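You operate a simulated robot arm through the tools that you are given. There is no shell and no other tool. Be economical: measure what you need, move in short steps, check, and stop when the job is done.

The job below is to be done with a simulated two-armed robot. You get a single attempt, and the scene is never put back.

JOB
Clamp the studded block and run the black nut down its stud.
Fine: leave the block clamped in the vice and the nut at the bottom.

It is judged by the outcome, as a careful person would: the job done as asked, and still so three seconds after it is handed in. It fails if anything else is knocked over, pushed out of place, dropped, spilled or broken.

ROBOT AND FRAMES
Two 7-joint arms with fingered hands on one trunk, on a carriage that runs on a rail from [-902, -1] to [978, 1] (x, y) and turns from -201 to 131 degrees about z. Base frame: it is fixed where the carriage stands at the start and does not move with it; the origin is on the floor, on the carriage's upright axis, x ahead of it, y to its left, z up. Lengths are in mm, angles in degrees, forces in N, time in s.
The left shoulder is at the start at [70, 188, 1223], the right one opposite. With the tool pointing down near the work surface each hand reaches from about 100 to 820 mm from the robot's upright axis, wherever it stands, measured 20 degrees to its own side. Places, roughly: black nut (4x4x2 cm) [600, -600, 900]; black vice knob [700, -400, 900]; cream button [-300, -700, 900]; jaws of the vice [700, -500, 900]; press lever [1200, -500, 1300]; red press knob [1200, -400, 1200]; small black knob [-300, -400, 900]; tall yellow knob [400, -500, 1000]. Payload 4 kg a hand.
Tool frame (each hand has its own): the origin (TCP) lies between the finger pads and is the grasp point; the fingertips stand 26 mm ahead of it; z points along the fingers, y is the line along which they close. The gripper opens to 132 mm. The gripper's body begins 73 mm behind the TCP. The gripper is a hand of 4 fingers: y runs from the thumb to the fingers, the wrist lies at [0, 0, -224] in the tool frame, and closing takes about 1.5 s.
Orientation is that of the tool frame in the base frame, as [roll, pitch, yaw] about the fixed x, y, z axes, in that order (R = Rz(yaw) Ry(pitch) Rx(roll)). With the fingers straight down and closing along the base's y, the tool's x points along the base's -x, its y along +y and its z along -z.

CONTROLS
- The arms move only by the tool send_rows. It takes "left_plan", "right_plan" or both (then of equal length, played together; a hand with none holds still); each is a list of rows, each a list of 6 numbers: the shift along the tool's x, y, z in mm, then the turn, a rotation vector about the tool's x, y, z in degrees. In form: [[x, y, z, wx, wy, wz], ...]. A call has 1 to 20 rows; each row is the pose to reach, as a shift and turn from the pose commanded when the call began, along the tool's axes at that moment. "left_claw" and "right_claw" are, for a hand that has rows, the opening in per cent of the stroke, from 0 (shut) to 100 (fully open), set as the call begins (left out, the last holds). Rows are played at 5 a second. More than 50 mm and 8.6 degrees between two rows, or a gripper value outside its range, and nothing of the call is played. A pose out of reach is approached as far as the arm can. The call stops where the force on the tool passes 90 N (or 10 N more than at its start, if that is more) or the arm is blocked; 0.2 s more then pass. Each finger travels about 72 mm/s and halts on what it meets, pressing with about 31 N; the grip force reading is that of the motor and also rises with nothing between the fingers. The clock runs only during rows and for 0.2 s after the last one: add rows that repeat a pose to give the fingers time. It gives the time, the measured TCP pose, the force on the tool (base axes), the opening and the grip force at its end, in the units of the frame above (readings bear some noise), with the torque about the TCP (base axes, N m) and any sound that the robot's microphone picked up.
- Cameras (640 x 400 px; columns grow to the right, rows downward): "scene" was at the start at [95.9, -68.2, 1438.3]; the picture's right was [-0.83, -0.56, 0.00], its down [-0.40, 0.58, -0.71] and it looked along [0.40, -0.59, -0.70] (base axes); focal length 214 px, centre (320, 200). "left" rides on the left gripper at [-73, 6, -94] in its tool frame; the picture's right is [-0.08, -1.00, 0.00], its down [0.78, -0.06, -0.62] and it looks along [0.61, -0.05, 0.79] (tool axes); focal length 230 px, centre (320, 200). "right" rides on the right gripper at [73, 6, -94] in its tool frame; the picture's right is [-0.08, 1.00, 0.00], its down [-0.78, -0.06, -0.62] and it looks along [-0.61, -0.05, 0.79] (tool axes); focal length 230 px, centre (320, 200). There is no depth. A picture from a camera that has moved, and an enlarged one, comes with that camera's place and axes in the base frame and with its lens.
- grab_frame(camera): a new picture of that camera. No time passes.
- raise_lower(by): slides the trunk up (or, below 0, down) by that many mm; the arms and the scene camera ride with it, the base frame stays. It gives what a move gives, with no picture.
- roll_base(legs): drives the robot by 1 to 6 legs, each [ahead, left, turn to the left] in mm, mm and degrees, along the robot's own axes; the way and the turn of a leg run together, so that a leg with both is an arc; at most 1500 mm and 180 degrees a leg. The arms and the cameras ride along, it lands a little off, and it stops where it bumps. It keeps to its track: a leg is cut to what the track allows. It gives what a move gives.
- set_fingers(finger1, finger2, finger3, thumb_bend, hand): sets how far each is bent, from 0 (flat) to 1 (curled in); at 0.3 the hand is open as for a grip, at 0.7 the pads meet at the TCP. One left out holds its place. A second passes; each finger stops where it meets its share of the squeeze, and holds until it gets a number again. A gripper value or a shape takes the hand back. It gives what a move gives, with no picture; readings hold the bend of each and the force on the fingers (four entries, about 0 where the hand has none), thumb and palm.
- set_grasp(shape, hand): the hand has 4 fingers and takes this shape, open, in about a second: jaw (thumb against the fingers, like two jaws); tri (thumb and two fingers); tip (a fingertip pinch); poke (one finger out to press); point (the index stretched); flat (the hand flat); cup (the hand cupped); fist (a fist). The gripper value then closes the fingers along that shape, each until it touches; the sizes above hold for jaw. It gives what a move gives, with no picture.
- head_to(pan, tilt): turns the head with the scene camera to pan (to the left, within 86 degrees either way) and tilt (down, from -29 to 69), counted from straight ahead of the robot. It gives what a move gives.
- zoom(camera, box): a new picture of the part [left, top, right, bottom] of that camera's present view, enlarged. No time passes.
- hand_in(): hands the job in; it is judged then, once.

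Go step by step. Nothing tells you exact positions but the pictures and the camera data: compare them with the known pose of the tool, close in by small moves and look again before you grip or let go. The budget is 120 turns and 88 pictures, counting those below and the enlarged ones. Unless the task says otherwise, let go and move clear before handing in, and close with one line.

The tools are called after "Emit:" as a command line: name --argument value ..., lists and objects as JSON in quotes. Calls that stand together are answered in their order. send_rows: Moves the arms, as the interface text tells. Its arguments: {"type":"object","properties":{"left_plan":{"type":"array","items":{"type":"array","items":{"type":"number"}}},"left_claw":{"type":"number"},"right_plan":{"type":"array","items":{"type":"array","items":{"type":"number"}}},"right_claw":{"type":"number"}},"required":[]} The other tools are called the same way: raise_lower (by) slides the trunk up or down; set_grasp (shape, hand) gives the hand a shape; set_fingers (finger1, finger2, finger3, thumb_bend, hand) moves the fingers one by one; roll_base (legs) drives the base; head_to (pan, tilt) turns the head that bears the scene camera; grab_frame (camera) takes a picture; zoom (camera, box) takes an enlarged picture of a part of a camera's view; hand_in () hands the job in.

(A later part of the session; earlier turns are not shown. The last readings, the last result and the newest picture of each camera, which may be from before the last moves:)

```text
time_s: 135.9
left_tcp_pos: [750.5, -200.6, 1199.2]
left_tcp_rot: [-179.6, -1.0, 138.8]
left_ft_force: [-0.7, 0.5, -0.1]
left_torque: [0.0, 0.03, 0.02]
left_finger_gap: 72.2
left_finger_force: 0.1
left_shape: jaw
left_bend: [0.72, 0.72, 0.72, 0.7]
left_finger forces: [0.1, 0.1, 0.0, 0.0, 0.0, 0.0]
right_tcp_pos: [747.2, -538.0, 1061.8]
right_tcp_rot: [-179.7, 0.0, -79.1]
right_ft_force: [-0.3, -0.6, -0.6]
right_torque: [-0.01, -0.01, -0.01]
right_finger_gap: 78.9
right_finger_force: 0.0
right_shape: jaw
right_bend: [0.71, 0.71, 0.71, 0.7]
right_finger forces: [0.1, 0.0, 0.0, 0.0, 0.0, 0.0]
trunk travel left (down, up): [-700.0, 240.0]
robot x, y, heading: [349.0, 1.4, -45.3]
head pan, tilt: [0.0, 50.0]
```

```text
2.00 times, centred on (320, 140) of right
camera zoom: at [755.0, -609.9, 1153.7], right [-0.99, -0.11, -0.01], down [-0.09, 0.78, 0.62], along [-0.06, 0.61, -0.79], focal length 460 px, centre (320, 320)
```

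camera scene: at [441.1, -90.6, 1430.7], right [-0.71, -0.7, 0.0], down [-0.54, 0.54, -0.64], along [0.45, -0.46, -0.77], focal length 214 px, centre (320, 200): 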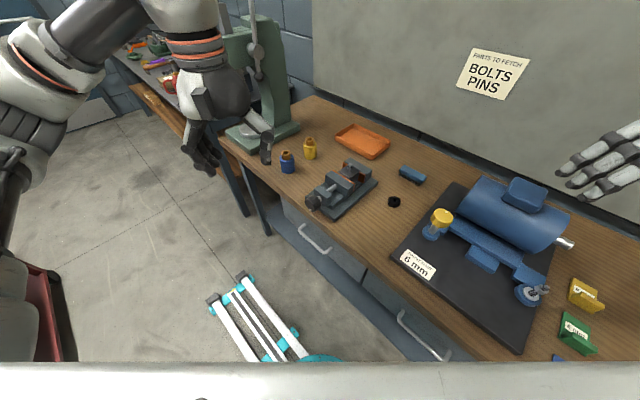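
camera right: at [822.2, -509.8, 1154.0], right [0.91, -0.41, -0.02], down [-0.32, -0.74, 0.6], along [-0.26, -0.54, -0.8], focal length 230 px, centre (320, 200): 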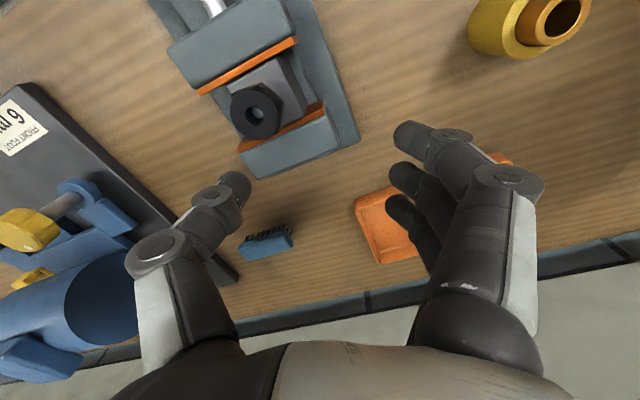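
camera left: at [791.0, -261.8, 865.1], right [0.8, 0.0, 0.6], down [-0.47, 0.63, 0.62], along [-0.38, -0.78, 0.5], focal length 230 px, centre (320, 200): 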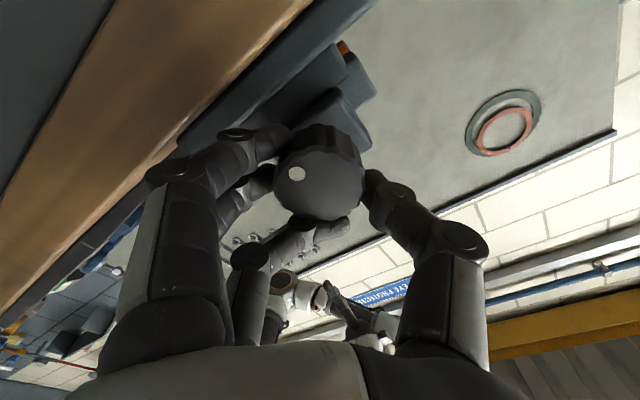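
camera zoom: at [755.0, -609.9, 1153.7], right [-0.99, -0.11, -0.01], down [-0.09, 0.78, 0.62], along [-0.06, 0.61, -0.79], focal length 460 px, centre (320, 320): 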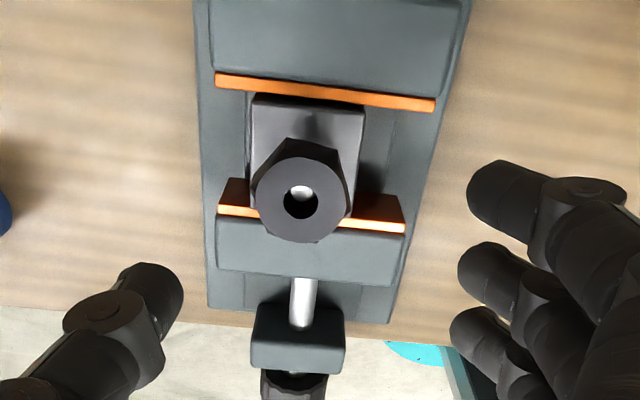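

The full range works (yaw 281° to ~90°). The nut now appears 8 mm off in tool y; shifting and lowering partway to re-measure.

Emit:
send_rows --right_plan '[[0, -4, 20, 0, 0, 0], [0, -8, 45, 0, 0, 0], [0, -8, 45, 0, 0, 0]]'

Emit:
zoom --camera "right" --box '[200, 80, 440, 240]'

Emit:
zoom --camera "scene" --box '[310, 140, 380, 210]'

```text
time_s: 136.7
left_tcp_pos: [750.6, -200.0, 1199.9]
left_tcp_rot: [-179.5, -1.1, 138.9]
left_ft_force: [0.2, -0.4, 0.0]
left_torque: [0.0, -0.01, -0.03]
left_finger_gap: 72.2
left_finger_force: 0.0
left_shape: jaw
left_bend: [0.72, 0.72, 0.72, 0.7]
left_finger forces: [0.0, 0.0, 0.0, 0.0, 0.1, 0.0]
right_tcp_pos: [754.2, -535.6, 1015.2]
right_tcp_rot: [-179.6, 0.0, -79.2]
right_ft_force: [0.1, -0.8, -0.1]
right_torque: [0.01, 0.01, 0.0]
right_finger_gap: 79.1
right_finger_force: 0.2
right_shape: jaw
right_bend: [0.71, 0.71, 0.71, 0.7]
right_finger forces: [0.1, 0.1, 0.0, 0.1, 0.0, 0.0]
trunk travel left (down, up): [-700.0, 240.0]
robot x, y, heading: [351.3, -4.3, -44.9]
head pan, tilt: [0.0, 50.0]
```

```text
2.50 times, centred on (320, 160) of right
camera zoom: at [762.7, -608.0, 1109.3], right [-0.99, -0.11, -0.01], down [-0.09, 0.78, 0.62], along [-0.06, 0.61, -0.79], focal length 575 px, centre (320, 300)
```

zoom: 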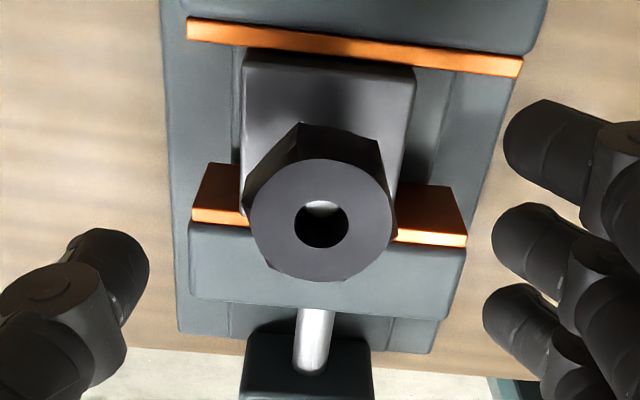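

```text
5.71 times, centred on (345, 175) of scene
camera zoom: at [439.8, -90.1, 1430.8], right [-0.71, -0.71, 0.0], down [-0.54, 0.54, -0.64], along [0.45, -0.46, -0.77], focal length 1226 px, centre (177, 343)
```

zoom: 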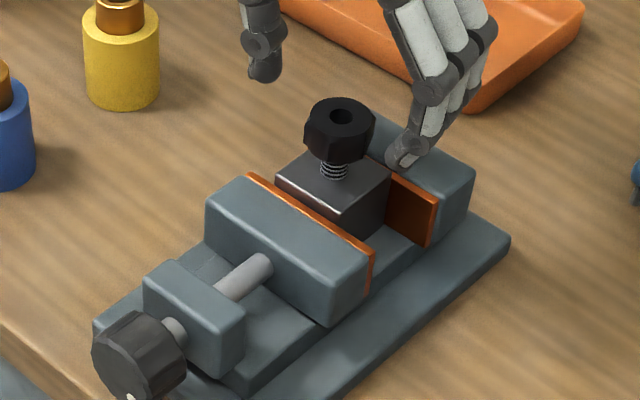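

Aligned within ~1 mm. Lower, grip, and run a 165° clockwise stroke.

Emit:
send_rows --right_plan '[[0.5, 0.5, 11, 0, 0, 0], [0.5, 0.5, 21, 0, 0, 0], [0.5, 0.5, 21, 0, 0, 0]]'

Emit:
send_rows --right_plan '[[0, 0, 0, 0, 0, 0], [0, 0, 0, 0, 0, 0], [0, 0, 0, 0, 0, 0], [0, 0, 0, 0, 0, 0], [0, 0, 0, 0, 0, 0]]' --right_claw 0

Emit:
send_rows --right_plan '[[0, 0, 0, 0, 0, 8.5], [0, 0, 0, 0, 0, 17], [0, 0, 0, 0, 0, 25.5], [0, 0, 0, 0, 0, 34], [0, 0, 0.5, 0, 0, 42.5], [0, 0, 0.5, 0, 0, 51], [0, 0, 0.5, 0, 0, 59.5], [0, 0, 0.5, 0, 0, 68], [0, 0, 0.8, 0, 0, 76.5], [0, 0, 0.8, 0, 0, 85], [0, 0, 0.8, 0, 0, 85]]'

```text
time_s: 137.5
left_tcp_pos: [750.0, -202.5, 1200.4]
left_tcp_rot: [-179.5, -1.1, 138.9]
left_ft_force: [-0.6, -0.4, -0.2]
left_torque: [0.02, 0.01, 0.0]
left_finger_gap: 72.2
left_finger_force: 0.0
left_shape: jaw
left_bend: [0.72, 0.72, 0.72, 0.7]
left_finger forces: [0.0, 0.0, 0.0, 0.1, 0.0, 0.0]
right_tcp_pos: [754.7, -537.0, 994.9]
right_tcp_rot: [-179.7, 0.0, -79.2]
right_ft_force: [-0.3, 0.0, 0.1]
right_torque: [0.0, -0.02, 0.0]
right_finger_gap: 79.0
right_finger_force: 0.1
right_shape: jaw
right_bend: [0.71, 0.71, 0.71, 0.7]
right_finger forces: [0.0, 0.0, 0.0, 0.0, 0.0, 0.1]
trunk travel left (down, up): [-700.0, 240.0]
robot x, y, heading: [349.5, 1.2, -45.2]
head pan, tilt: [0.0, 50.0]
```

```text
time_s: 138.7
left_tcp_pos: [750.7, -200.5, 1200.2]
left_tcp_rot: [-179.5, -1.0, 138.9]
left_ft_force: [0.9, -0.8, -0.2]
left_torque: [-0.04, 0.03, 0.0]
left_finger_gap: 72.2
left_finger_force: 0.3
left_shape: jaw
left_bend: [0.72, 0.72, 0.72, 0.7]
left_finger forces: [0.0, 0.0, 0.0, 0.0, 0.0, 0.1]
right_tcp_pos: [754.2, -536.3, 994.4]
right_tcp_rot: [-179.8, 0.0, -79.1]
right_ft_force: [0.9, 0.9, -1.4]
right_torque: [0.01, 0.0, -0.04]
right_finger_gap: 24.4
right_finger_force: 31.3
right_shape: jaw
right_bend: [0.71, 0.73, 0.71, 0.7]
right_finger forces: [8.0, 9.9, 8.9, 0.0, 27.7, 0.1]
trunk travel left (down, up): [-700.0, 240.0]
robot x, y, heading: [351.1, -0.2, -45.3]
head pan, tilt: [0.0, 50.0]
```

```text
time_s: 141.1
left_tcp_pos: [750.1, -200.9, 1199.2]
left_tcp_rot: [-179.6, -1.1, 138.9]
left_ft_force: [0.1, -1.0, -0.2]
left_torque: [-0.02, -0.01, 0.01]
left_finger_gap: 72.1
left_finger_force: 0.1
left_shape: jaw
left_bend: [0.72, 0.72, 0.72, 0.7]
left_finger forces: [0.0, 0.0, 0.0, 0.0, 0.0, 0.0]
right_tcp_pos: [755.2, -537.9, 993.1]
right_tcp_rot: [180.0, 0.2, -164.3]
right_ft_force: [-0.9, 0.0, -5.9]
right_torque: [-0.01, 0.02, 0.03]
right_finger_gap: 24.2
right_finger_force: 31.0
right_shape: jaw
right_bend: [0.71, 0.73, 0.71, 0.7]
right_finger forces: [9.8, 10.8, 9.8, 0.0, 26.8, 0.0]
trunk travel left (down, up): [-700.0, 240.0]
robot x, y, heading: [354.2, -1.9, -45.5]
head pan, tilt: [0.0, 50.0]
```

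The thread pulls the hand down (~1.8 mm per 85°). Continue the stroke with matching descent.

Emit:
send_rows --right_plan '[[0, 0, 1, 0, 0, 8.5], [0, 0, 1.2, 0, 0, 17], [0, 0, 1.4, 0, 0, 25.5], [0, 0, 1.6, 0, 0, 34], [0, 0, 1.8, 0, 0, 42.5], [0, 0, 2, 0, 0, 51], [0, 0, 2.2, 0, 0, 59.5], [0, 0, 2.4, 0, 0, 68], [0, 0, 2.6, 0, 0, 76.5], [0, 0, 2.8, 0, 0, 85], [0, 0, 2.8, 0, 0, 85]]'

Emit:
zoom --camera "scene" --box '[310, 140, 380, 210]'

```text
time_s: 143.5
left_tcp_pos: [750.7, -199.8, 1199.7]
left_tcp_rot: [-179.4, -0.9, 139.0]
left_ft_force: [0.5, 0.2, 0.6]
left_torque: [-0.01, 0.03, 0.02]
left_finger_gap: 72.0
left_finger_force: 0.0
left_shape: jaw
left_bend: [0.72, 0.72, 0.72, 0.7]
left_finger forces: [0.1, 0.0, 0.0, 0.1, 0.1, 0.0]
right_tcp_pos: [755.3, -534.9, 990.8]
right_tcp_rot: [179.8, 0.2, 110.6]
right_ft_force: [1.6, 2.8, 0.6]
right_torque: [0.06, 0.01, -0.01]
right_finger_gap: 24.3
right_finger_force: 31.0
right_shape: jaw
right_bend: [0.71, 0.73, 0.71, 0.7]
right_finger forces: [11.1, 11.5, 10.7, 0.0, 27.0, 0.0]
trunk travel left (down, up): [-700.0, 240.0]
robot x, y, heading: [351.6, -1.1, -45.2]
head pan, tilt: [0.0, 50.0]
```

```text
5.71 times, centred on (345, 175) of scene
camera zoom: at [440.5, -90.1, 1430.7], right [-0.71, -0.71, 0.0], down [-0.54, 0.54, -0.64], along [0.45, -0.46, -0.77], focal length 1226 px, centre (177, 343)
```

zoom: 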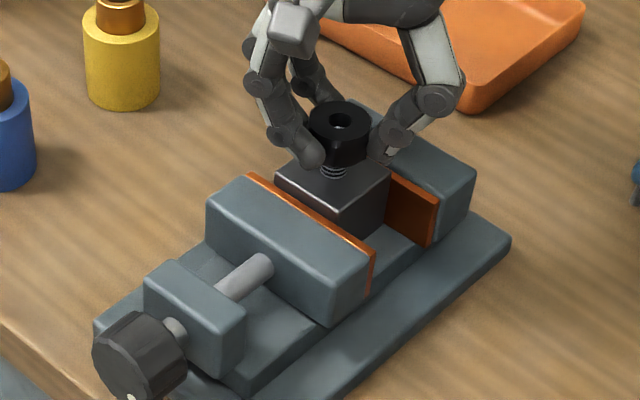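

Nut moves down about 8 mm per turn; roughly 23 mm remain. Next full cycle: open, wind back, grip, 170° stroke with matching descent.

Emit:
send_rows --right_plan '[[0, 0, 0, 0, 0, 0], [0, 0, 0, 0, 0, 0], [0, 0, 0, 0, 0, 0], [0, 0, 0, 0, 0, 0]]' --right_claw 52

Emit:
send_rows --right_plan '[[0, 0, 0, 0, 0, -8.5], [0, 0, 0, 0, 0, -17], [0, 0, 0, 0, 0, -25.5], [0, 0, 0, 0, 0, -34], [0, 0, 0, 0, 0, -42.5], [0, 0, 0, 0, 0, -51], [0, 0, 0, 0, 0, -59.5], [0, 0, 0, 0, 0, -68], [0, 0, 0, 0, 0, -76.5], [0, 0, 0, 0, 0, -85], [0, 0, 0, 0, 0, -93.5], [0, 0, 0, 0, 0, -102], [0, 0, 0, 0, 0, -110.5], [0, 0, 0, 0, 0, -119], [0, 0, 0, 0, 0, -127.5], [0, 0, 0, 0, 0, -136], [0, 0, 0, 0, 0, -144.5], [0, 0, 0, 0, 0, -153], [0, 0, 0, 0, 0, -161.5], [0, 0, 0, 0, 0, -170]]'

Emit:
send_rows --right_plan '[[0, 0, 0, 0, 0, 0], [0, 0, 0, 0, 0, 0], [0, 0, 0, 0, 0, 0], [0, 0, 0, 0, 0, 0], [0, 0, 0, 0, 0, 0]]' --right_claw 0

Emit:
send_rows --right_plan '[[0, 0, 0.2, 0, 0, 8.5], [0, 0, 0.4, 0, 0, 17], [0, 0, 0.6, 0, 0, 25.5], [0, 0, 0.8, 0, 0, 34], [0, 0, 1, 0, 0, 42.5], [0, 0, 1.2, 0, 0, 51], [0, 0, 1.4, 0, 0, 59.5], [0, 0, 1.6, 0, 0, 68], [0, 0, 1.8, 0, 0, 76.5], [0, 0, 2, 0, 0, 85], [0, 0, 2.2, 0, 0, 93.5], [0, 0, 2.4, 0, 0, 102], [0, 0, 2.6, 0, 0, 110.5], [0, 0, 2.8, 0, 0, 119], [0, 0, 3, 0, 0, 127.5], [0, 0, 3.2, 0, 0, 136], [0, 0, 3.4, 0, 0, 144.5], [0, 0, 3.6, 0, 0, 153], [0, 0, 3.8, 0, 0, 161.5], [0, 0, 3.9, 0, 0, 170]]'

Emit:
zoom --camera "scene" --box '[310, 140, 380, 210]'

```text
time_s: 144.5
left_tcp_pos: [751.3, -201.4, 1199.3]
left_tcp_rot: [-179.6, -0.9, 138.9]
left_ft_force: [-0.2, -0.1, -0.3]
left_torque: [0.0, -0.02, -0.02]
left_finger_gap: 72.0
left_finger_force: 0.1
left_shape: jaw
left_bend: [0.72, 0.72, 0.72, 0.7]
left_finger forces: [0.1, 0.0, 0.0, 0.1, 0.0, 0.1]
right_tcp_pos: [754.3, -536.3, 989.7]
right_tcp_rot: [179.6, 0.1, 110.8]
right_ft_force: [-0.2, -0.2, 0.2]
right_torque: [-0.01, -0.04, 0.01]
right_finger_gap: 67.9
right_finger_force: 0.2
right_shape: jaw
right_bend: [0.73, 0.73, 0.73, 0.7]
right_finger forces: [0.0, 0.1, 0.0, 0.1, 0.1, 0.0]
trunk travel left (down, up): [-700.0, 240.0]
robot x, y, heading: [354.0, 1.5, -45.3]
head pan, tilt: [0.0, 50.0]
```

```text
time_s: 148.7
left_tcp_pos: [750.3, -200.7, 1200.3]
left_tcp_rot: [-179.5, -1.0, 139.0]
left_ft_force: [0.3, -0.2, 0.4]
left_torque: [0.03, -0.01, 0.0]
left_finger_gap: 72.4
left_finger_force: 0.1
left_shape: jaw
left_bend: [0.72, 0.72, 0.72, 0.7]
left_finger forces: [0.0, 0.0, 0.1, 0.0, 0.0, 0.0]
right_tcp_pos: [755.1, -534.8, 990.3]
right_tcp_rot: [-179.6, 0.0, -79.1]
right_ft_force: [-0.4, -0.6, -0.4]
right_torque: [-0.02, -0.01, 0.01]
right_finger_gap: 67.7
right_finger_force: 0.1
right_shape: jaw
right_bend: [0.73, 0.73, 0.73, 0.7]
right_finger forces: [0.0, 0.0, 0.0, 0.1, 0.0, 0.1]
trunk travel left (down, up): [-700.0, 240.0]
robot x, y, heading: [348.1, -0.7, -45.2]
head pan, tilt: [0.0, 50.0]
```

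```text
time_s: 149.9
left_tcp_pos: [751.3, -200.6, 1200.9]
left_tcp_rot: [-179.5, -1.0, 138.8]
left_ft_force: [-0.1, 0.2, -0.5]
left_torque: [0.02, 0.01, 0.0]
left_finger_gap: 72.0
left_finger_force: 0.0
left_shape: jaw
left_bend: [0.72, 0.72, 0.72, 0.7]
left_finger forces: [0.1, 0.0, 0.0, 0.0, 0.1, 0.0]
right_tcp_pos: [754.5, -536.0, 990.6]
right_tcp_rot: [-179.8, 0.1, -79.1]
right_ft_force: [0.4, 0.5, -1.0]
right_torque: [0.01, 0.02, -0.04]
right_finger_gap: 24.3
right_finger_force: 31.2
right_shape: jaw
right_bend: [0.71, 0.73, 0.71, 0.7]
right_finger forces: [8.4, 9.8, 8.4, 0.0, 27.9, 0.1]
trunk travel left (down, up): [-700.0, 240.0]
robot x, y, heading: [348.7, -1.3, -45.1]
head pan, tilt: [0.0, 50.0]
```

```text
time_s: 154.1
left_tcp_pos: [751.0, -200.8, 1199.6]
left_tcp_rot: [-179.5, -1.0, 138.9]
left_ft_force: [-0.7, 0.0, -0.5]
left_torque: [0.01, -0.02, 0.03]
left_finger_gap: 72.2
left_finger_force: 0.0
left_shape: jaw
left_bend: [0.72, 0.72, 0.72, 0.7]
left_finger forces: [0.0, 0.0, 0.0, 0.0, 0.0, 0.0]
right_tcp_pos: [755.5, -537.8, 985.8]
right_tcp_rot: [179.7, 0.1, 110.5]
right_ft_force: [2.1, -2.8, -0.3]
right_torque: [-0.03, 0.02, 0.01]
right_finger_gap: 24.3
right_finger_force: 31.2
right_shape: jaw
right_bend: [0.71, 0.73, 0.71, 0.7]
right_finger forces: [9.5, 11.1, 11.1, 0.1, 28.2, 0.0]
trunk travel left (down, up): [-700.0, 240.0]
robot x, y, heading: [351.0, -2.4, -45.0]
head pan, tilt: [0.0, 50.0]
```

```text
5.71 times, centred on (345, 175) of scene
camera zoom: at [440.5, -91.1, 1430.7], right [-0.71, -0.71, 0.0], down [-0.54, 0.54, -0.64], along [0.45, -0.46, -0.77], focal length 1226 px, centre (177, 343)
```

zoom: 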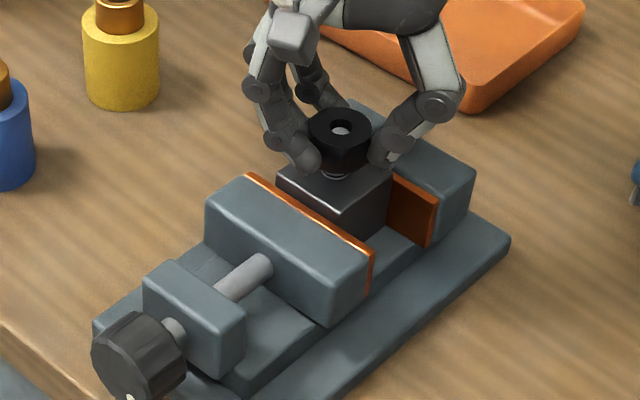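

Cycle works cleanly with near-zero forces; about 17–19 mm remain. Running two more cycles.

Emit:
send_rows --right_plan '[[0, 0, 0, 0, 0, 0], [0, 0, 0, 0, 0, 0], [0, 0, 0, 0, 0, 0], [0, 0, 0, 0, 0, 0]]' --right_claw 52

Emit:
send_rows --right_plan '[[0, 0, 0, 0, 0, -8.5], [0, 0, 0, 0, 0, -17], [0, 0, 0, 0, 0, -25.5], [0, 0, 0, 0, 0, -34], [0, 0, 0, 0, 0, -42.5], [0, 0, 0, 0, 0, -51], [0, 0, 0, 0, 0, -59.5], [0, 0, 0, 0, 0, -68], [0, 0, 0, 0, 0, -76.5], [0, 0, 0, 0, 0, -85], [0, 0, 0, 0, 0, -93.5], [0, 0, 0, 0, 0, -102], [0, 0, 0, 0, 0, -110.5], [0, 0, 0, 0, 0, -119], [0, 0, 0, 0, 0, -127.5], [0, 0, 0, 0, 0, -136], [0, 0, 0, 0, 0, -144.5], [0, 0, 0, 0, 0, -153], [0, 0, 0, 0, 0, -161.5], [0, 0, 0, 0, 0, -170]]'

Emit:
send_rows --right_plan '[[0, 0, 0, 0, 0, 0], [0, 0, 0, 0, 0, 0], [0, 0, 0, 0, 0, 0], [0, 0, 0, 0, 0, 0], [0, 0, 0, 0, 0, 0]]' --right_claw 0

Emit:
send_rows --right_plan '[[0, 0, 0.2, 0, 0, 8.5], [0, 0, 0.4, 0, 0, 17], [0, 0, 0.6, 0, 0, 25.5], [0, 0, 0.8, 0, 0, 34], [0, 0, 1, 0, 0, 42.5], [0, 0, 1.2, 0, 0, 51], [0, 0, 1.4, 0, 0, 59.5], [0, 0, 1.6, 0, 0, 68], [0, 0, 1.8, 0, 0, 76.5], [0, 0, 2, 0, 0, 85], [0, 0, 2.2, 0, 0, 93.5], [0, 0, 2.4, 0, 0, 102], [0, 0, 2.6, 0, 0, 110.5], [0, 0, 2.8, 0, 0, 119], [0, 0, 3, 0, 0, 127.5], [0, 0, 3.2, 0, 0, 136], [0, 0, 3.4, 0, 0, 144.5], [0, 0, 3.6, 0, 0, 153], [0, 0, 3.8, 0, 0, 161.5], [0, 0, 3.9, 0, 0, 170]]'

Emit:
send_rows --right_plan '[[0, 0, 0, 0, 0, 0], [0, 0, 0, 0, 0, 0], [0, 0, 0, 0, 0, 0], [0, 0, 0, 0, 0, 0]]' --right_claw 52

Emit:
send_rows --right_plan '[[0, 0, 0, 0, 0, -8.5], [0, 0, 0, 0, 0, -17], [0, 0, 0, 0, 0, -25.5], [0, 0, 0, 0, 0, -34], [0, 0, 0, 0, 0, -42.5], [0, 0, 0, 0, 0, -51], [0, 0, 0, 0, 0, -59.5], [0, 0, 0, 0, 0, -68], [0, 0, 0, 0, 0, -76.5], [0, 0, 0, 0, 0, -85], [0, 0, 0, 0, 0, -93.5], [0, 0, 0, 0, 0, -102], [0, 0, 0, 0, 0, -110.5], [0, 0, 0, 0, 0, -119], [0, 0, 0, 0, 0, -127.5], [0, 0, 0, 0, 0, -136], [0, 0, 0, 0, 0, -144.5], [0, 0, 0, 0, 0, -153], [0, 0, 0, 0, 0, -161.5], [0, 0, 0, 0, 0, -170]]'

Emit:
zoom --camera "scene" --box '[310, 140, 380, 210]'

Emit:
zoom --camera "right" --box '[200, 80, 440, 240]'

```text
time_s: 155.1
left_tcp_pos: [749.4, -200.0, 1200.1]
left_tcp_rot: [-179.5, -1.1, 138.9]
left_ft_force: [-0.3, -0.6, -0.9]
left_torque: [0.01, -0.01, 0.03]
left_finger_gap: 71.9
left_finger_force: 0.0
left_shape: jaw
left_bend: [0.72, 0.72, 0.72, 0.7]
left_finger forces: [0.1, 0.0, 0.0, 0.0, 0.0, 0.0]
right_tcp_pos: [754.4, -536.1, 986.6]
right_tcp_rot: [179.7, 0.0, 110.8]
right_ft_force: [0.8, 0.3, 0.1]
right_torque: [0.03, 0.02, -0.01]
right_finger_gap: 67.7
right_finger_force: 0.1
right_shape: jaw
right_bend: [0.73, 0.73, 0.73, 0.7]
right_finger forces: [0.0, 0.1, 0.0, 0.0, 0.1, 0.0]
trunk travel left (down, up): [-700.0, 240.0]
robot x, y, heading: [348.2, 0.6, -45.2]
head pan, tilt: [0.0, 50.0]
```

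```text
time_s: 159.3
left_tcp_pos: [750.8, -201.0, 1199.8]
left_tcp_rot: [-179.5, -1.0, 138.9]
left_ft_force: [0.2, 0.8, 0.4]
left_torque: [-0.02, 0.02, 0.0]
left_finger_gap: 72.2
left_finger_force: 0.0
left_shape: jaw
left_bend: [0.72, 0.72, 0.72, 0.7]
left_finger forces: [0.0, 0.0, 0.0, 0.0, 0.1, 0.1]
right_tcp_pos: [755.4, -537.1, 986.4]
right_tcp_rot: [-179.7, 0.0, -79.1]
right_ft_force: [-0.3, -0.2, 0.0]
right_torque: [-0.04, 0.01, -0.02]
right_finger_gap: 67.8
right_finger_force: 0.2
right_shape: jaw
right_bend: [0.73, 0.73, 0.73, 0.7]
right_finger forces: [0.0, 0.1, 0.0, 0.1, 0.1, 0.1]
trunk travel left (down, up): [-700.0, 240.0]
robot x, y, heading: [352.8, 1.7, -45.3]
head pan, tilt: [0.0, 50.0]
```

```text
time_s: 160.5
left_tcp_pos: [750.0, -201.3, 1199.7]
left_tcp_rot: [-179.5, -1.1, 138.9]
left_ft_force: [-0.3, 0.0, 0.6]
left_torque: [0.03, 0.01, 0.05]
left_finger_gap: 72.3
left_finger_force: 0.1
left_shape: jaw
left_bend: [0.72, 0.72, 0.72, 0.7]
left_finger forces: [0.1, 0.0, 0.0, 0.0, 0.1, 0.0]
right_tcp_pos: [755.4, -536.4, 987.3]
right_tcp_rot: [-179.8, 0.0, -79.2]
right_ft_force: [0.8, -0.5, 0.2]
right_torque: [-0.01, -0.01, -0.02]
right_finger_gap: 24.7
right_finger_force: 30.9
right_shape: jaw
right_bend: [0.71, 0.73, 0.71, 0.7]
right_finger forces: [8.3, 9.9, 8.6, 0.0, 27.7, 0.1]
trunk travel left (down, up): [-700.0, 240.0]
robot x, y, heading: [345.2, 1.2, -45.2]
head pan, tilt: [0.0, 50.0]
```

```text
time_s: 164.7
left_tcp_pos: [750.6, -200.0, 1199.8]
left_tcp_rot: [-179.5, -1.1, 138.9]
left_ft_force: [0.3, -0.4, -0.5]
left_torque: [0.0, 0.01, 0.01]
left_finger_gap: 71.8
left_finger_force: 0.0
left_shape: jaw
left_bend: [0.72, 0.72, 0.72, 0.7]
left_finger forces: [0.0, 0.1, 0.0, 0.0, 0.0, 0.0]
right_tcp_pos: [755.7, -535.9, 982.5]
right_tcp_rot: [179.7, 0.2, 110.6]
right_ft_force: [3.6, 2.0, 0.9]
right_torque: [0.01, -0.09, 0.01]
right_finger_gap: 24.0
right_finger_force: 30.8
right_shape: jaw
right_bend: [0.71, 0.73, 0.71, 0.7]
right_finger forces: [11.1, 12.3, 11.3, 0.0, 26.9, 0.0]
trunk travel left (down, up): [-700.0, 240.0]
robot x, y, heading: [352.4, 1.5, -45.3]
head pan, tilt: [0.0, 50.0]
```

```text
time_s: 165.7
left_tcp_pos: [750.4, -200.7, 1200.1]
left_tcp_rot: [-179.5, -1.0, 138.9]
left_ft_force: [-0.7, 0.3, -0.3]
left_torque: [0.01, 0.01, -0.01]
left_finger_gap: 72.0
left_finger_force: 0.0
left_shape: jaw
left_bend: [0.72, 0.72, 0.72, 0.7]
left_finger forces: [0.1, 0.1, 0.1, 0.0, 0.1, 0.1]
right_tcp_pos: [755.8, -536.0, 983.4]
right_tcp_rot: [179.6, 0.0, 110.8]
right_ft_force: [-0.6, 0.3, 0.5]
right_torque: [-0.03, -0.02, 0.01]
right_finger_gap: 67.5
right_finger_force: 0.1
right_shape: jaw
right_bend: [0.73, 0.73, 0.73, 0.7]
right_finger forces: [0.1, 0.0, 0.0, 0.1, 0.1, 0.0]
trunk travel left (down, up): [-700.0, 240.0]
robot x, y, heading: [348.5, -1.7, -45.3]
head pan, tilt: [0.0, 50.0]
```

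```text
time_s: 169.9
left_tcp_pos: [750.0, -200.9, 1199.8]
left_tcp_rot: [-179.5, -1.0, 138.9]
left_ft_force: [0.1, 0.0, 0.1]
left_torque: [-0.02, -0.01, 0.02]
left_finger_gap: 72.1
left_finger_force: 0.1
left_shape: jaw
left_bend: [0.72, 0.72, 0.72, 0.7]
left_finger forces: [0.0, 0.0, 0.1, 0.0, 0.0, 0.0]
right_tcp_pos: [754.0, -536.7, 983.9]
right_tcp_rot: [-179.7, -0.1, -79.1]
right_ft_force: [0.0, 0.3, 0.4]
right_torque: [0.03, -0.01, 0.01]
right_finger_gap: 67.7
right_finger_force: 0.1
right_shape: jaw
right_bend: [0.73, 0.73, 0.73, 0.7]
right_finger forces: [0.1, 0.0, 0.0, 0.0, 0.0, 0.1]
trunk travel left (down, up): [-700.0, 240.0]
robot x, y, heading: [350.3, 2.9, -45.2]
head pan, tilt: [0.0, 50.0]
```

```text
5.71 times, centred on (345, 175) of scene
camera zoom: at [440.1, -90.5, 1430.7], right [-0.71, -0.71, 0.0], down [-0.54, 0.54, -0.64], along [0.45, -0.46, -0.77], focal length 1226 px, centre (177, 343)
```

zoom: 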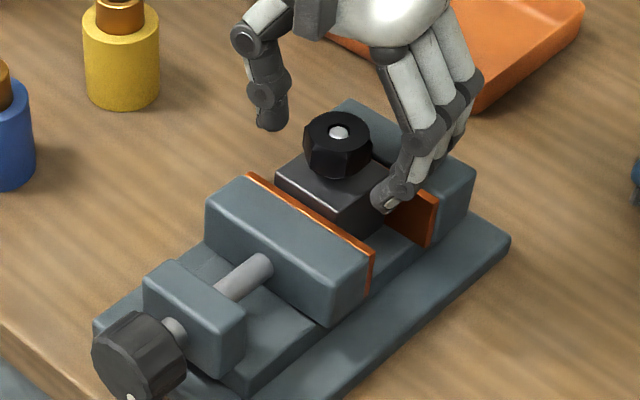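

```text
2.50 times, centred on (320, 160) of right
camera zoom: at [762.8, -609.2, 1076.1], right [-0.99, -0.11, -0.01], down [-0.09, 0.78, 0.62], along [-0.06, 0.61, -0.79], focal length 575 px, centre (320, 300)
```

zoom: 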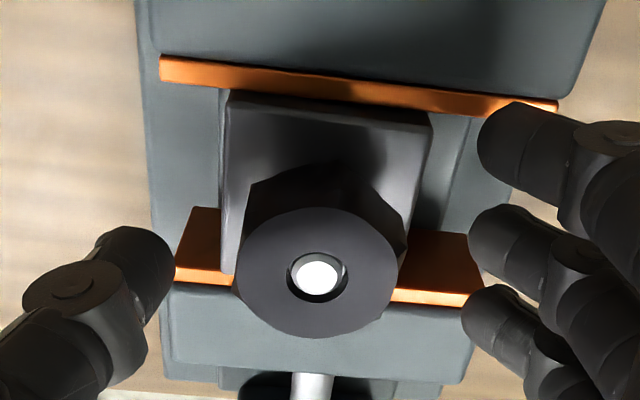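

Stud tip is nearly flush with the nut's top; roughly 10–12 mm left. Two more strokes.

Emit:
send_rows --right_plan '[[0, 0, 0, 0, 0, 0], [0, 0, 0, 0, 0, 0], [0, 0, 0, 0, 0, 0], [0, 0, 0, 0, 0, 0], [0, 0, 0, 0, 0, 0]]' --right_claw 0

Emit:
send_rows --right_plan '[[0, 0, 0.2, 0, 0, 8.5], [0, 0, 0.4, 0, 0, 17], [0, 0, 0.6, 0, 0, 25.5], [0, 0, 0.8, 0, 0, 34], [0, 0, 1, 0, 0, 42.5], [0, 0, 1.2, 0, 0, 51], [0, 0, 1.4, 0, 0, 59.5], [0, 0, 1.6, 0, 0, 68], [0, 0, 1.8, 0, 0, 76.5], [0, 0, 2, 0, 0, 85], [0, 0, 2.2, 0, 0, 93.5], [0, 0, 2.4, 0, 0, 102], [0, 0, 2.6, 0, 0, 110.5], [0, 0, 2.8, 0, 0, 119], [0, 0, 3, 0, 0, 127.5], [0, 0, 3.2, 0, 0, 136], [0, 0, 3.4, 0, 0, 144.5], [0, 0, 3.6, 0, 0, 153], [0, 0, 3.8, 0, 0, 161.5], [0, 0, 3.9, 0, 0, 170]]'

Emit:
send_rows --right_plan '[[0, 0, 0, 0, 0, 0], [0, 0, 0, 0, 0, 0], [0, 0, 0, 0, 0, 0], [0, 0, 0, 0, 0, 0]]' --right_claw 52

Emit:
send_rows --right_plan '[[0, 0, 0, 0, 0, -8.5], [0, 0, 0, 0, 0, -17], [0, 0, 0, 0, 0, -25.5], [0, 0, 0, 0, 0, -34], [0, 0, 0, 0, 0, -42.5], [0, 0, 0, 0, 0, -51], [0, 0, 0, 0, 0, -59.5], [0, 0, 0, 0, 0, -68], [0, 0, 0, 0, 0, -76.5], [0, 0, 0, 0, 0, -85], [0, 0, 0, 0, 0, -93.5], [0, 0, 0, 0, 0, -102], [0, 0, 0, 0, 0, -110.5], [0, 0, 0, 0, 0, -119], [0, 0, 0, 0, 0, -127.5], [0, 0, 0, 0, 0, -136], [0, 0, 0, 0, 0, -144.5], [0, 0, 0, 0, 0, -153], [0, 0, 0, 0, 0, -161.5], [0, 0, 0, 0, 0, -170]]'

Emit:
send_rows --right_plan '[[0, 0, 0, 0, 0, 0], [0, 0, 0, 0, 0, 0], [0, 0, 0, 0, 0, 0], [0, 0, 0, 0, 0, 0], [0, 0, 0, 0, 0, 0]]' --right_claw 0

Emit:
send_rows --right_plan '[[0, 0, 0.2, 0, 0, 8.5], [0, 0, 0.4, 0, 0, 17], [0, 0, 0.6, 0, 0, 25.5], [0, 0, 0.8, 0, 0, 34], [0, 0, 1, 0, 0, 42.5], [0, 0, 1.2, 0, 0, 51], [0, 0, 1.4, 0, 0, 59.5], [0, 0, 1.6, 0, 0, 68], [0, 0, 1.8, 0, 0, 76.5], [0, 0, 2, 0, 0, 85], [0, 0, 2.2, 0, 0, 93.5], [0, 0, 2.4, 0, 0, 102], [0, 0, 2.6, 0, 0, 110.5], [0, 0, 2.8, 0, 0, 119], [0, 0, 3, 0, 0, 127.5], [0, 0, 3.2, 0, 0, 136], [0, 0, 3.4, 0, 0, 144.5], [0, 0, 3.6, 0, 0, 153], [0, 0, 3.8, 0, 0, 161.5], [0, 0, 3.9, 0, 0, 170]]'

Emit:
zoom --camera "scene" --box '[310, 140, 380, 210]'

```text
time_s: 171.1
left_tcp_pos: [750.9, -201.3, 1198.1]
left_tcp_rot: [-179.4, -1.0, 138.9]
left_ft_force: [-0.3, 0.2, -0.2]
left_torque: [0.04, 0.01, 0.0]
left_finger_gap: 71.9
left_finger_force: 0.0
left_shape: jaw
left_bend: [0.72, 0.72, 0.72, 0.7]
left_finger forces: [0.1, 0.1, 0.0, 0.0, 0.0, 0.0]
right_tcp_pos: [754.6, -536.3, 982.6]
right_tcp_rot: [-179.6, 0.0, -79.2]
right_ft_force: [-0.1, 0.3, -0.1]
right_torque: [-0.01, 0.02, 0.0]
right_finger_gap: 24.3
right_finger_force: 31.1
right_shape: jaw
right_bend: [0.71, 0.73, 0.71, 0.7]
right_finger forces: [7.9, 9.7, 8.5, 0.0, 27.7, 0.1]
trunk travel left (down, up): [-700.0, 240.0]
robot x, y, heading: [349.1, 1.9, -45.1]
head pan, tilt: [0.0, 50.0]
```

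```text
time_s: 175.3
left_tcp_pos: [751.7, -200.8, 1199.2]
left_tcp_rot: [-179.5, -1.0, 138.9]
left_ft_force: [-0.2, -0.4, 1.1]
left_torque: [0.0, 0.02, -0.01]
left_finger_gap: 72.3
left_finger_force: 0.0
left_shape: jaw
left_bend: [0.72, 0.72, 0.72, 0.7]
left_finger forces: [0.0, 0.0, 0.0, 0.0, 0.0, 0.0]
right_tcp_pos: [755.4, -537.2, 977.9]
right_tcp_rot: [179.7, 0.1, 110.7]
right_ft_force: [3.1, 0.9, -0.1]
right_torque: [0.0, -0.02, -0.02]
right_finger_gap: 24.5
right_finger_force: 31.3
right_shape: jaw
right_bend: [0.71, 0.73, 0.71, 0.7]
right_finger forces: [9.3, 11.0, 9.8, 0.0, 27.5, 0.0]
trunk travel left (down, up): [-700.0, 240.0]
robot x, y, heading: [351.6, 2.5, -45.1]
head pan, tilt: [0.0, 50.0]
```

```text
time_s: 176.3
left_tcp_pos: [750.0, -200.0, 1199.4]
left_tcp_rot: [-179.5, -0.9, 138.9]
left_ft_force: [-0.3, -0.3, -0.6]
left_torque: [-0.02, -0.01, 0.0]
left_finger_gap: 71.9
left_finger_force: 0.1
left_shape: jaw
left_bend: [0.72, 0.72, 0.72, 0.7]
left_finger forces: [0.0, 0.0, 0.1, 0.1, 0.0, 0.1]
right_tcp_pos: [754.5, -535.6, 978.1]
right_tcp_rot: [179.6, 0.1, 110.8]
right_ft_force: [0.0, -0.6, -0.2]
right_torque: [-0.03, -0.01, -0.01]
right_finger_gap: 67.6
right_finger_force: 0.1
right_shape: jaw
right_bend: [0.73, 0.73, 0.73, 0.7]
right_finger forces: [0.1, 0.0, 0.0, 0.1, 0.1, 0.0]
trunk travel left (down, up): [-700.0, 240.0]
robot x, y, heading: [350.7, 2.9, -45.1]
head pan, tilt: [0.0, 50.0]
```

```text
time_s: 180.5
left_tcp_pos: [749.3, -199.9, 1198.8]
left_tcp_rot: [-179.5, -1.0, 138.9]
left_ft_force: [0.3, 1.2, -1.2]
left_torque: [0.01, -0.04, 0.02]
left_finger_gap: 72.1
left_finger_force: 0.0
left_shape: jaw
left_bend: [0.72, 0.72, 0.72, 0.7]
left_finger forces: [0.0, 0.0, 0.0, 0.1, 0.1, 0.0]
right_tcp_pos: [755.5, -535.8, 979.1]
right_tcp_rot: [-179.6, 0.0, -79.1]
right_ft_force: [-1.4, -0.1, -0.3]
right_torque: [0.02, -0.02, -0.02]
right_finger_gap: 68.0
right_finger_force: 0.1
right_shape: jaw
right_bend: [0.73, 0.73, 0.73, 0.7]
right_finger forces: [0.1, 0.0, 0.0, 0.1, 0.0, 0.1]
trunk travel left (down, up): [-700.0, 240.0]
robot x, y, heading: [347.1, 0.8, -45.2]
head pan, tilt: [0.0, 50.0]
```

```text
time_s: 181.7
left_tcp_pos: [751.7, -201.3, 1199.0]
left_tcp_rot: [-179.5, -1.0, 138.9]
left_ft_force: [0.2, -0.4, -0.6]
left_torque: [0.01, 0.01, 0.0]
left_finger_gap: 72.0
left_finger_force: 0.0
left_shape: jaw
left_bend: [0.72, 0.72, 0.72, 0.7]
left_finger forces: [0.1, 0.1, 0.0, 0.0, 0.0, 0.1]
right_tcp_pos: [755.0, -535.9, 978.5]
right_tcp_rot: [-179.7, 0.0, -79.2]
right_ft_force: [1.3, 0.8, -0.2]
right_torque: [0.0, -0.01, -0.02]
right_finger_gap: 24.5
right_finger_force: 31.1
right_shape: jaw
right_bend: [0.71, 0.73, 0.71, 0.7]
right_finger forces: [9.0, 9.7, 7.9, 0.0, 27.9, 0.0]
trunk travel left (down, up): [-700.0, 240.0]
robot x, y, heading: [350.6, -2.1, -45.4]
head pan, tilt: [0.0, 50.0]
```

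```text
time_s: 185.9
left_tcp_pos: [750.2, -200.9, 1199.8]
left_tcp_rot: [-179.5, -1.1, 139.0]
left_ft_force: [-0.5, 0.5, -0.2]
left_torque: [-0.03, -0.02, 0.01]
left_finger_gap: 72.0
left_finger_force: 0.1
left_shape: jaw
left_bend: [0.72, 0.72, 0.72, 0.7]
left_finger forces: [0.1, 0.1, 0.0, 0.0, 0.0, 0.0]
right_tcp_pos: [754.9, -536.1, 974.5]
right_tcp_rot: [179.6, 0.1, 110.6]
right_ft_force: [3.9, -2.0, 1.9]
right_torque: [-0.03, -0.07, 0.02]
right_finger_gap: 24.9
right_finger_force: 30.9
right_shape: jaw
right_bend: [0.71, 0.73, 0.71, 0.7]
right_finger forces: [9.9, 11.8, 11.8, 0.0, 27.4, 0.1]
trunk travel left (down, up): [-700.0, 240.0]
robot x, y, heading: [350.2, -0.5, -45.0]
head pan, tilt: [0.0, 50.0]
```

```text
5.71 times, centred on (345, 175) of scene
camera zoom: at [440.7, -90.7, 1430.7], right [-0.71, -0.71, 0.0], down [-0.54, 0.54, -0.64], along [0.45, -0.46, -0.77], focal length 1226 px, centre (177, 343)
```

zoom: 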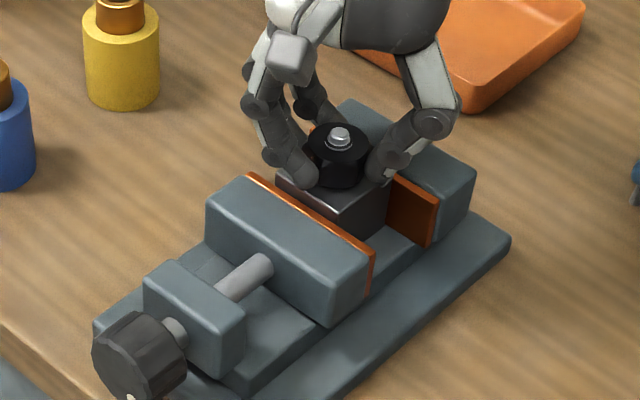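

Stud now protrudes above the nut; nearly at the bottom. Another cycle, with the stroke split to watch for seating.

Emit:
send_rows --right_plan '[[0, 0, 0, 0, 0, 0], [0, 0, 0, 0, 0, 0], [0, 0, 0, 0, 0, 0], [0, 0, 0, 0, 0, 0]]' --right_claw 52

Emit:
send_rows --right_plan '[[0, 0, 0, 0, 0, -8.5], [0, 0, 0, 0, 0, -17], [0, 0, 0, 0, 0, -25.5], [0, 0, 0, 0, 0, -34], [0, 0, 0, 0, 0, -42.5], [0, 0, 0, 0, 0, -51], [0, 0, 0, 0, 0, -59.5], [0, 0, 0, 0, 0, -68], [0, 0, 0, 0, 0, -76.5], [0, 0, 0, 0, 0, -85], [0, 0, 0, 0, 0, -93.5], [0, 0, 0, 0, 0, -102], [0, 0, 0, 0, 0, -110.5], [0, 0, 0, 0, 0, -119], [0, 0, 0, 0, 0, -127.5], [0, 0, 0, 0, 0, -136], [0, 0, 0, 0, 0, -144.5], [0, 0, 0, 0, 0, -153], [0, 0, 0, 0, 0, -161.5], [0, 0, 0, 0, 0, -170]]'

Emit:
send_rows --right_plan '[[0, 0, 0, 0, 0, 0], [0, 0, 0, 0, 0, 0], [0, 0, 0, 0, 0, 0], [0, 0, 0, 0, 0, 0], [0, 0, 0, 0, 0, 0]]' --right_claw 0

Emit:
send_rows --right_plan '[[0, 0, 0.2, 0, 0, 8.5], [0, 0, 0.4, 0, 0, 17], [0, 0, 0.6, 0, 0, 25.5], [0, 0, 0.8, 0, 0, 34], [0, 0, 1, 0, 0, 42.5], [0, 0, 1.2, 0, 0, 51], [0, 0, 1.4, 0, 0, 59.5], [0, 0, 1.6, 0, 0, 68], [0, 0, 1.8, 0, 0, 76.5], [0, 0, 2, 0, 0, 85]]'

Emit:
send_rows --right_plan '[[0, 0, 0.2, 0, 0, 8.5], [0, 0, 0.4, 0, 0, 17], [0, 0, 0.6, 0, 0, 25.5], [0, 0, 0.8, 0, 0, 34], [0, 0, 1, 0, 0, 42.5], [0, 0, 1.2, 0, 0, 51], [0, 0, 1.4, 0, 0, 59.5], [0, 0, 1.6, 0, 0, 68], [0, 0, 1.8, 0, 0, 76.5], [0, 0, 2, 0, 0, 85]]'

Emit:
zoom --camera "scene" --box '[320, 150, 360, 190]'

```text
time_s: 186.9
left_tcp_pos: [749.3, -200.0, 1200.2]
left_tcp_rot: [-179.5, -1.0, 138.9]
left_ft_force: [-0.1, -0.9, -0.2]
left_torque: [-0.04, 0.01, 0.01]
left_finger_gap: 71.9
left_finger_force: 0.1
left_shape: jaw
left_bend: [0.72, 0.72, 0.72, 0.7]
left_finger forces: [0.0, 0.1, 0.1, 0.0, 0.0, 0.0]
right_tcp_pos: [755.4, -536.5, 973.8]
right_tcp_rot: [179.6, 0.0, 110.8]
right_ft_force: [-0.4, -0.3, 0.3]
right_torque: [0.04, -0.01, 0.01]
right_finger_gap: 67.9
right_finger_force: 0.1
right_shape: jaw
right_bend: [0.73, 0.73, 0.73, 0.7]
right_finger forces: [0.0, 0.1, 0.0, 0.0, 0.0, 0.0]
trunk travel left (down, up): [-700.0, 240.0]
robot x, y, heading: [352.1, 1.7, -45.0]
head pan, tilt: [0.0, 50.0]
```

```text
time_s: 191.1
left_tcp_pos: [750.7, -199.9, 1199.1]
left_tcp_rot: [-179.5, -0.9, 138.9]
left_ft_force: [0.1, -0.3, -0.7]
left_torque: [-0.02, -0.01, 0.02]
left_finger_gap: 72.1
left_finger_force: 0.1
left_shape: jaw
left_bend: [0.72, 0.72, 0.72, 0.7]
left_finger forces: [0.0, 0.0, 0.0, 0.0, 0.1, 0.0]
right_tcp_pos: [754.3, -536.4, 974.8]
right_tcp_rot: [-179.6, -0.1, -79.1]
right_ft_force: [-0.3, -0.1, 0.6]
right_torque: [0.01, -0.01, -0.03]
right_finger_gap: 68.0
right_finger_force: 0.2
right_shape: jaw
right_bend: [0.73, 0.73, 0.73, 0.7]
right_finger forces: [0.1, 0.0, 0.1, 0.0, 0.1, 0.0]
trunk travel left (down, up): [-700.0, 240.0]
robot x, y, heading: [349.3, 2.1, -45.2]
head pan, tilt: [0.0, 50.0]
```

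```text
time_s: 192.3
left_tcp_pos: [750.9, -199.8, 1199.8]
left_tcp_rot: [-179.5, -1.0, 138.9]
left_ft_force: [-0.3, -1.2, -0.4]
left_torque: [0.01, -0.02, 0.0]
left_finger_gap: 72.0
left_finger_force: 0.1
left_shape: jaw
left_bend: [0.72, 0.72, 0.72, 0.7]
left_finger forces: [0.1, 0.1, 0.0, 0.1, 0.1, 0.1]
right_tcp_pos: [755.1, -537.2, 974.7]
right_tcp_rot: [-179.7, 0.0, -79.3]
right_ft_force: [-0.7, 0.3, -0.4]
right_torque: [0.03, 0.04, -0.02]
right_finger_gap: 24.3
right_finger_force: 30.9
right_shape: jaw
right_bend: [0.71, 0.73, 0.71, 0.7]
right_finger forces: [8.0, 9.5, 8.6, 0.1, 27.9, 0.1]
trunk travel left (down, up): [-700.0, 240.0]
robot x, y, heading: [348.0, 2.1, -45.4]
head pan, tilt: [0.0, 50.0]
```

```text
time_s: 194.5
left_tcp_pos: [751.2, -199.7, 1200.1]
left_tcp_rot: [-179.6, -1.0, 139.0]
left_ft_force: [-0.2, 0.7, 0.4]
left_torque: [0.0, 0.01, -0.03]
left_finger_gap: 71.8
left_finger_force: 0.1
left_shape: jaw
left_bend: [0.72, 0.72, 0.72, 0.7]
left_finger forces: [0.1, 0.0, 0.1, 0.0, 0.0, 0.0]
right_tcp_pos: [754.7, -536.6, 972.6]
right_tcp_rot: [180.0, 0.3, -164.2]
right_ft_force: [-0.4, 3.2, -1.2]
right_torque: [0.07, -0.03, -0.01]
right_finger_gap: 24.0
right_finger_force: 30.7
right_shape: jaw
right_bend: [0.71, 0.73, 0.71, 0.7]
right_finger forces: [9.2, 10.9, 9.8, 0.0, 27.3, 0.1]
trunk travel left (down, up): [-700.0, 240.0]
robot x, y, heading: [350.2, 3.6, -45.2]
head pan, tilt: [0.0, 50.0]
```

```text
time_s: 196.7
left_tcp_pos: [749.7, -199.3, 1200.1]
left_tcp_rot: [-179.5, -0.9, 138.9]
left_ft_force: [-0.2, -0.2, 0.3]
left_torque: [0.03, 0.02, -0.01]
left_finger_gap: 72.6
left_finger_force: 0.0
left_shape: jaw
left_bend: [0.72, 0.72, 0.72, 0.7]
left_finger forces: [0.1, 0.0, 0.1, 0.1, 0.1, 0.1]
right_tcp_pos: [754.9, -533.6, 971.7]
right_tcp_rot: [179.6, 0.1, 110.7]
right_ft_force: [-4.6, 6.3, 3.8]
right_torque: [-0.2, -0.36, 1.04]
right_finger_gap: 22.9
right_finger_force: 30.8
right_shape: jaw
right_bend: [0.72, 0.73, 0.71, 0.71]
right_finger forces: [20.3, 16.4, 19.3, 0.1, 28.6, 0.0]
trunk travel left (down, up): [-700.0, 240.0]
robot x, y, heading: [351.6, 3.6, -45.1]
head pan, tilt: [0.0, 50.0]
```

```text
10.00 times, centred on (340, 170) of scene
camera zoom: at [439.0, -88.9, 1431.0], right [-0.71, -0.71, 0.0], down [-0.54, 0.54, -0.64], along [0.45, -0.46, -0.77], focal length 2145 px, centre (120, 500)
```

zoom: 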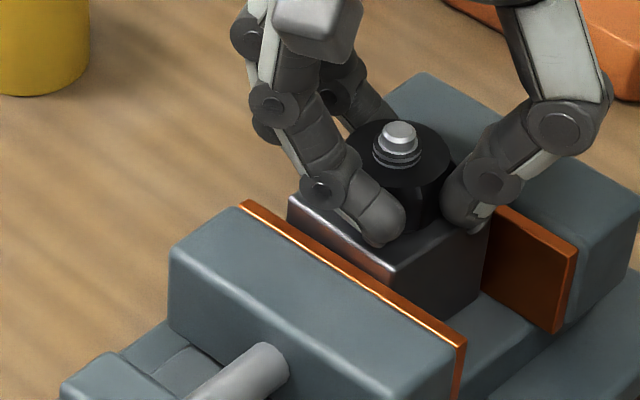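

Torque jumped to ~1 N·m: the nut has seated on the block. Release, rise clear, and inspect.

Emit:
send_rows --right_plan '[[0, 0, 0, 0, 0, -2], [0, 0, 0, 0, 0, -2], [0, 0, 0, 0, 0, -2], [0, 0, 0, 0, 0, -2]]' --right_claw 55

Emit:
send_rows --right_plan '[[0, 0, -20, 0, 0, -2], [0, 0, -50, 0, 0, -2], [0, 0, -90, 0, 0, -2], [20, 0, -130, 0, 0, -8], [50, 0, -150, 0, 0, -14], [80, 0, -160, 0, 0, -20], [80, 0, -160, 0, 0, -20]]'

Emit:
zoom --camera "scene" --box '[320, 150, 360, 190]'

Emit:
grab_frame --camera "right"

```text
time_s: 197.7
left_tcp_pos: [750.5, -200.9, 1199.5]
left_tcp_rot: [-179.5, -1.0, 139.0]
left_ft_force: [0.2, 0.2, -0.2]
left_torque: [0.02, 0.04, 0.03]
left_finger_gap: 72.2
left_finger_force: 0.0
left_shape: jaw
left_bend: [0.72, 0.72, 0.72, 0.7]
left_finger forces: [0.1, 0.0, 0.1, 0.0, 0.0, 0.0]
right_tcp_pos: [754.9, -536.7, 969.7]
right_tcp_rot: [179.7, 0.1, 112.8]
right_ft_force: [0.1, 0.3, 0.3]
right_torque: [0.04, 0.0, 0.02]
right_finger_gap: 71.8
right_finger_force: 0.0
right_shape: jaw
right_bend: [0.72, 0.72, 0.72, 0.7]
right_finger forces: [0.0, 0.0, 0.0, 0.0, 0.0, 0.1]
trunk travel left (down, up): [-700.0, 240.0]
robot x, y, heading: [352.0, -0.2, -45.2]
head pan, tilt: [0.0, 50.0]
```

```text
time_s: 199.3
left_tcp_pos: [750.7, -200.2, 1199.8]
left_tcp_rot: [-179.6, -1.0, 139.0]
left_ft_force: [0.5, 0.0, -0.5]
left_torque: [-0.01, 0.0, 0.03]
left_finger_gap: 72.1
left_finger_force: 0.1
left_shape: jaw
left_bend: [0.72, 0.72, 0.72, 0.7]
left_finger forces: [0.0, 0.0, 0.1, 0.0, 0.0, 0.0]
right_tcp_pos: [721.4, -462.6, 1131.7]
right_tcp_rot: [179.7, 0.3, 132.8]
right_ft_force: [-0.5, 0.5, -0.7]
right_torque: [0.02, 0.0, -0.02]
right_finger_gap: 71.9
right_finger_force: 0.0
right_shape: jaw
right_bend: [0.72, 0.72, 0.72, 0.7]
right_finger forces: [0.0, 0.1, 0.0, 0.1, 0.0, 0.0]
trunk travel left (down, up): [-700.0, 240.0]
robot x, y, heading: [349.1, -0.4, -45.5]
head pan, tilt: [0.0, 50.0]
```

```text
10.00 times, centred on (340, 170) of scene
camera zoom: at [440.2, -90.9, 1430.7], right [-0.71, -0.71, 0.0], down [-0.54, 0.54, -0.64], along [0.45, -0.46, -0.77], focal length 2145 px, centre (120, 500)
```

zoom: 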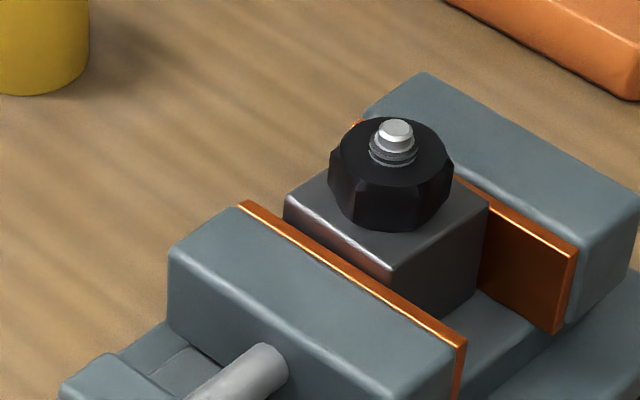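

```text
10 pictures are left
camera right: at [676.7, -405.0, 1223.9], right [0.78, 0.62, 0.01], down [0.49, -0.62, 0.62], along [0.39, -0.48, -0.79], focal length 230 px, centre (320, 200)
```

right: 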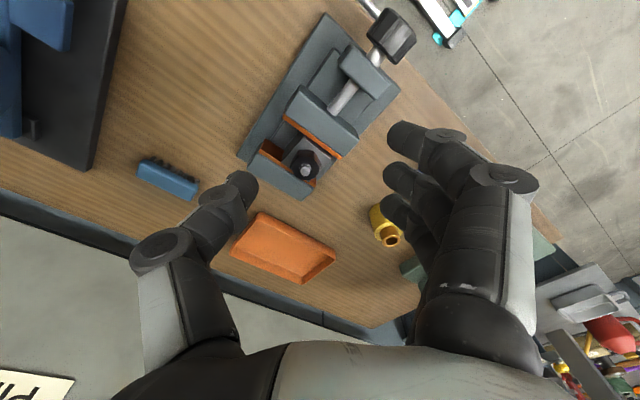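

The nut is seated. I want to verify that the block is truly tight between the jaws, so zooming in from the wrist camera.

Emit:
zoom --camera "right" --box '[250, 90, 370, 210]'

```text
3.33 times, centred on (310, 150) of right
camera zoom: at [676.7, -405.0, 1223.9], right [0.78, 0.62, 0.01], down [0.49, -0.62, 0.62], along [0.39, -0.48, -0.79], focal length 767 px, centre (353, 367)
```

zoom: 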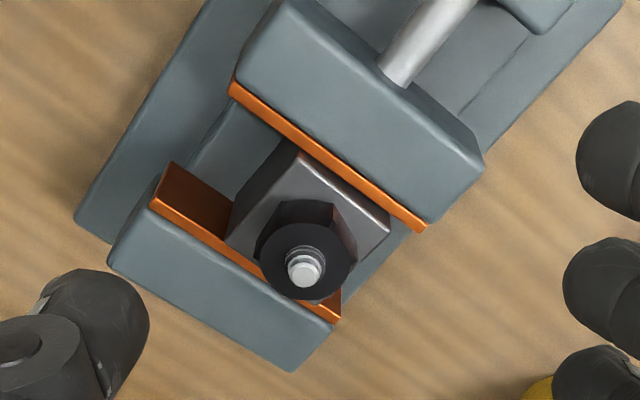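

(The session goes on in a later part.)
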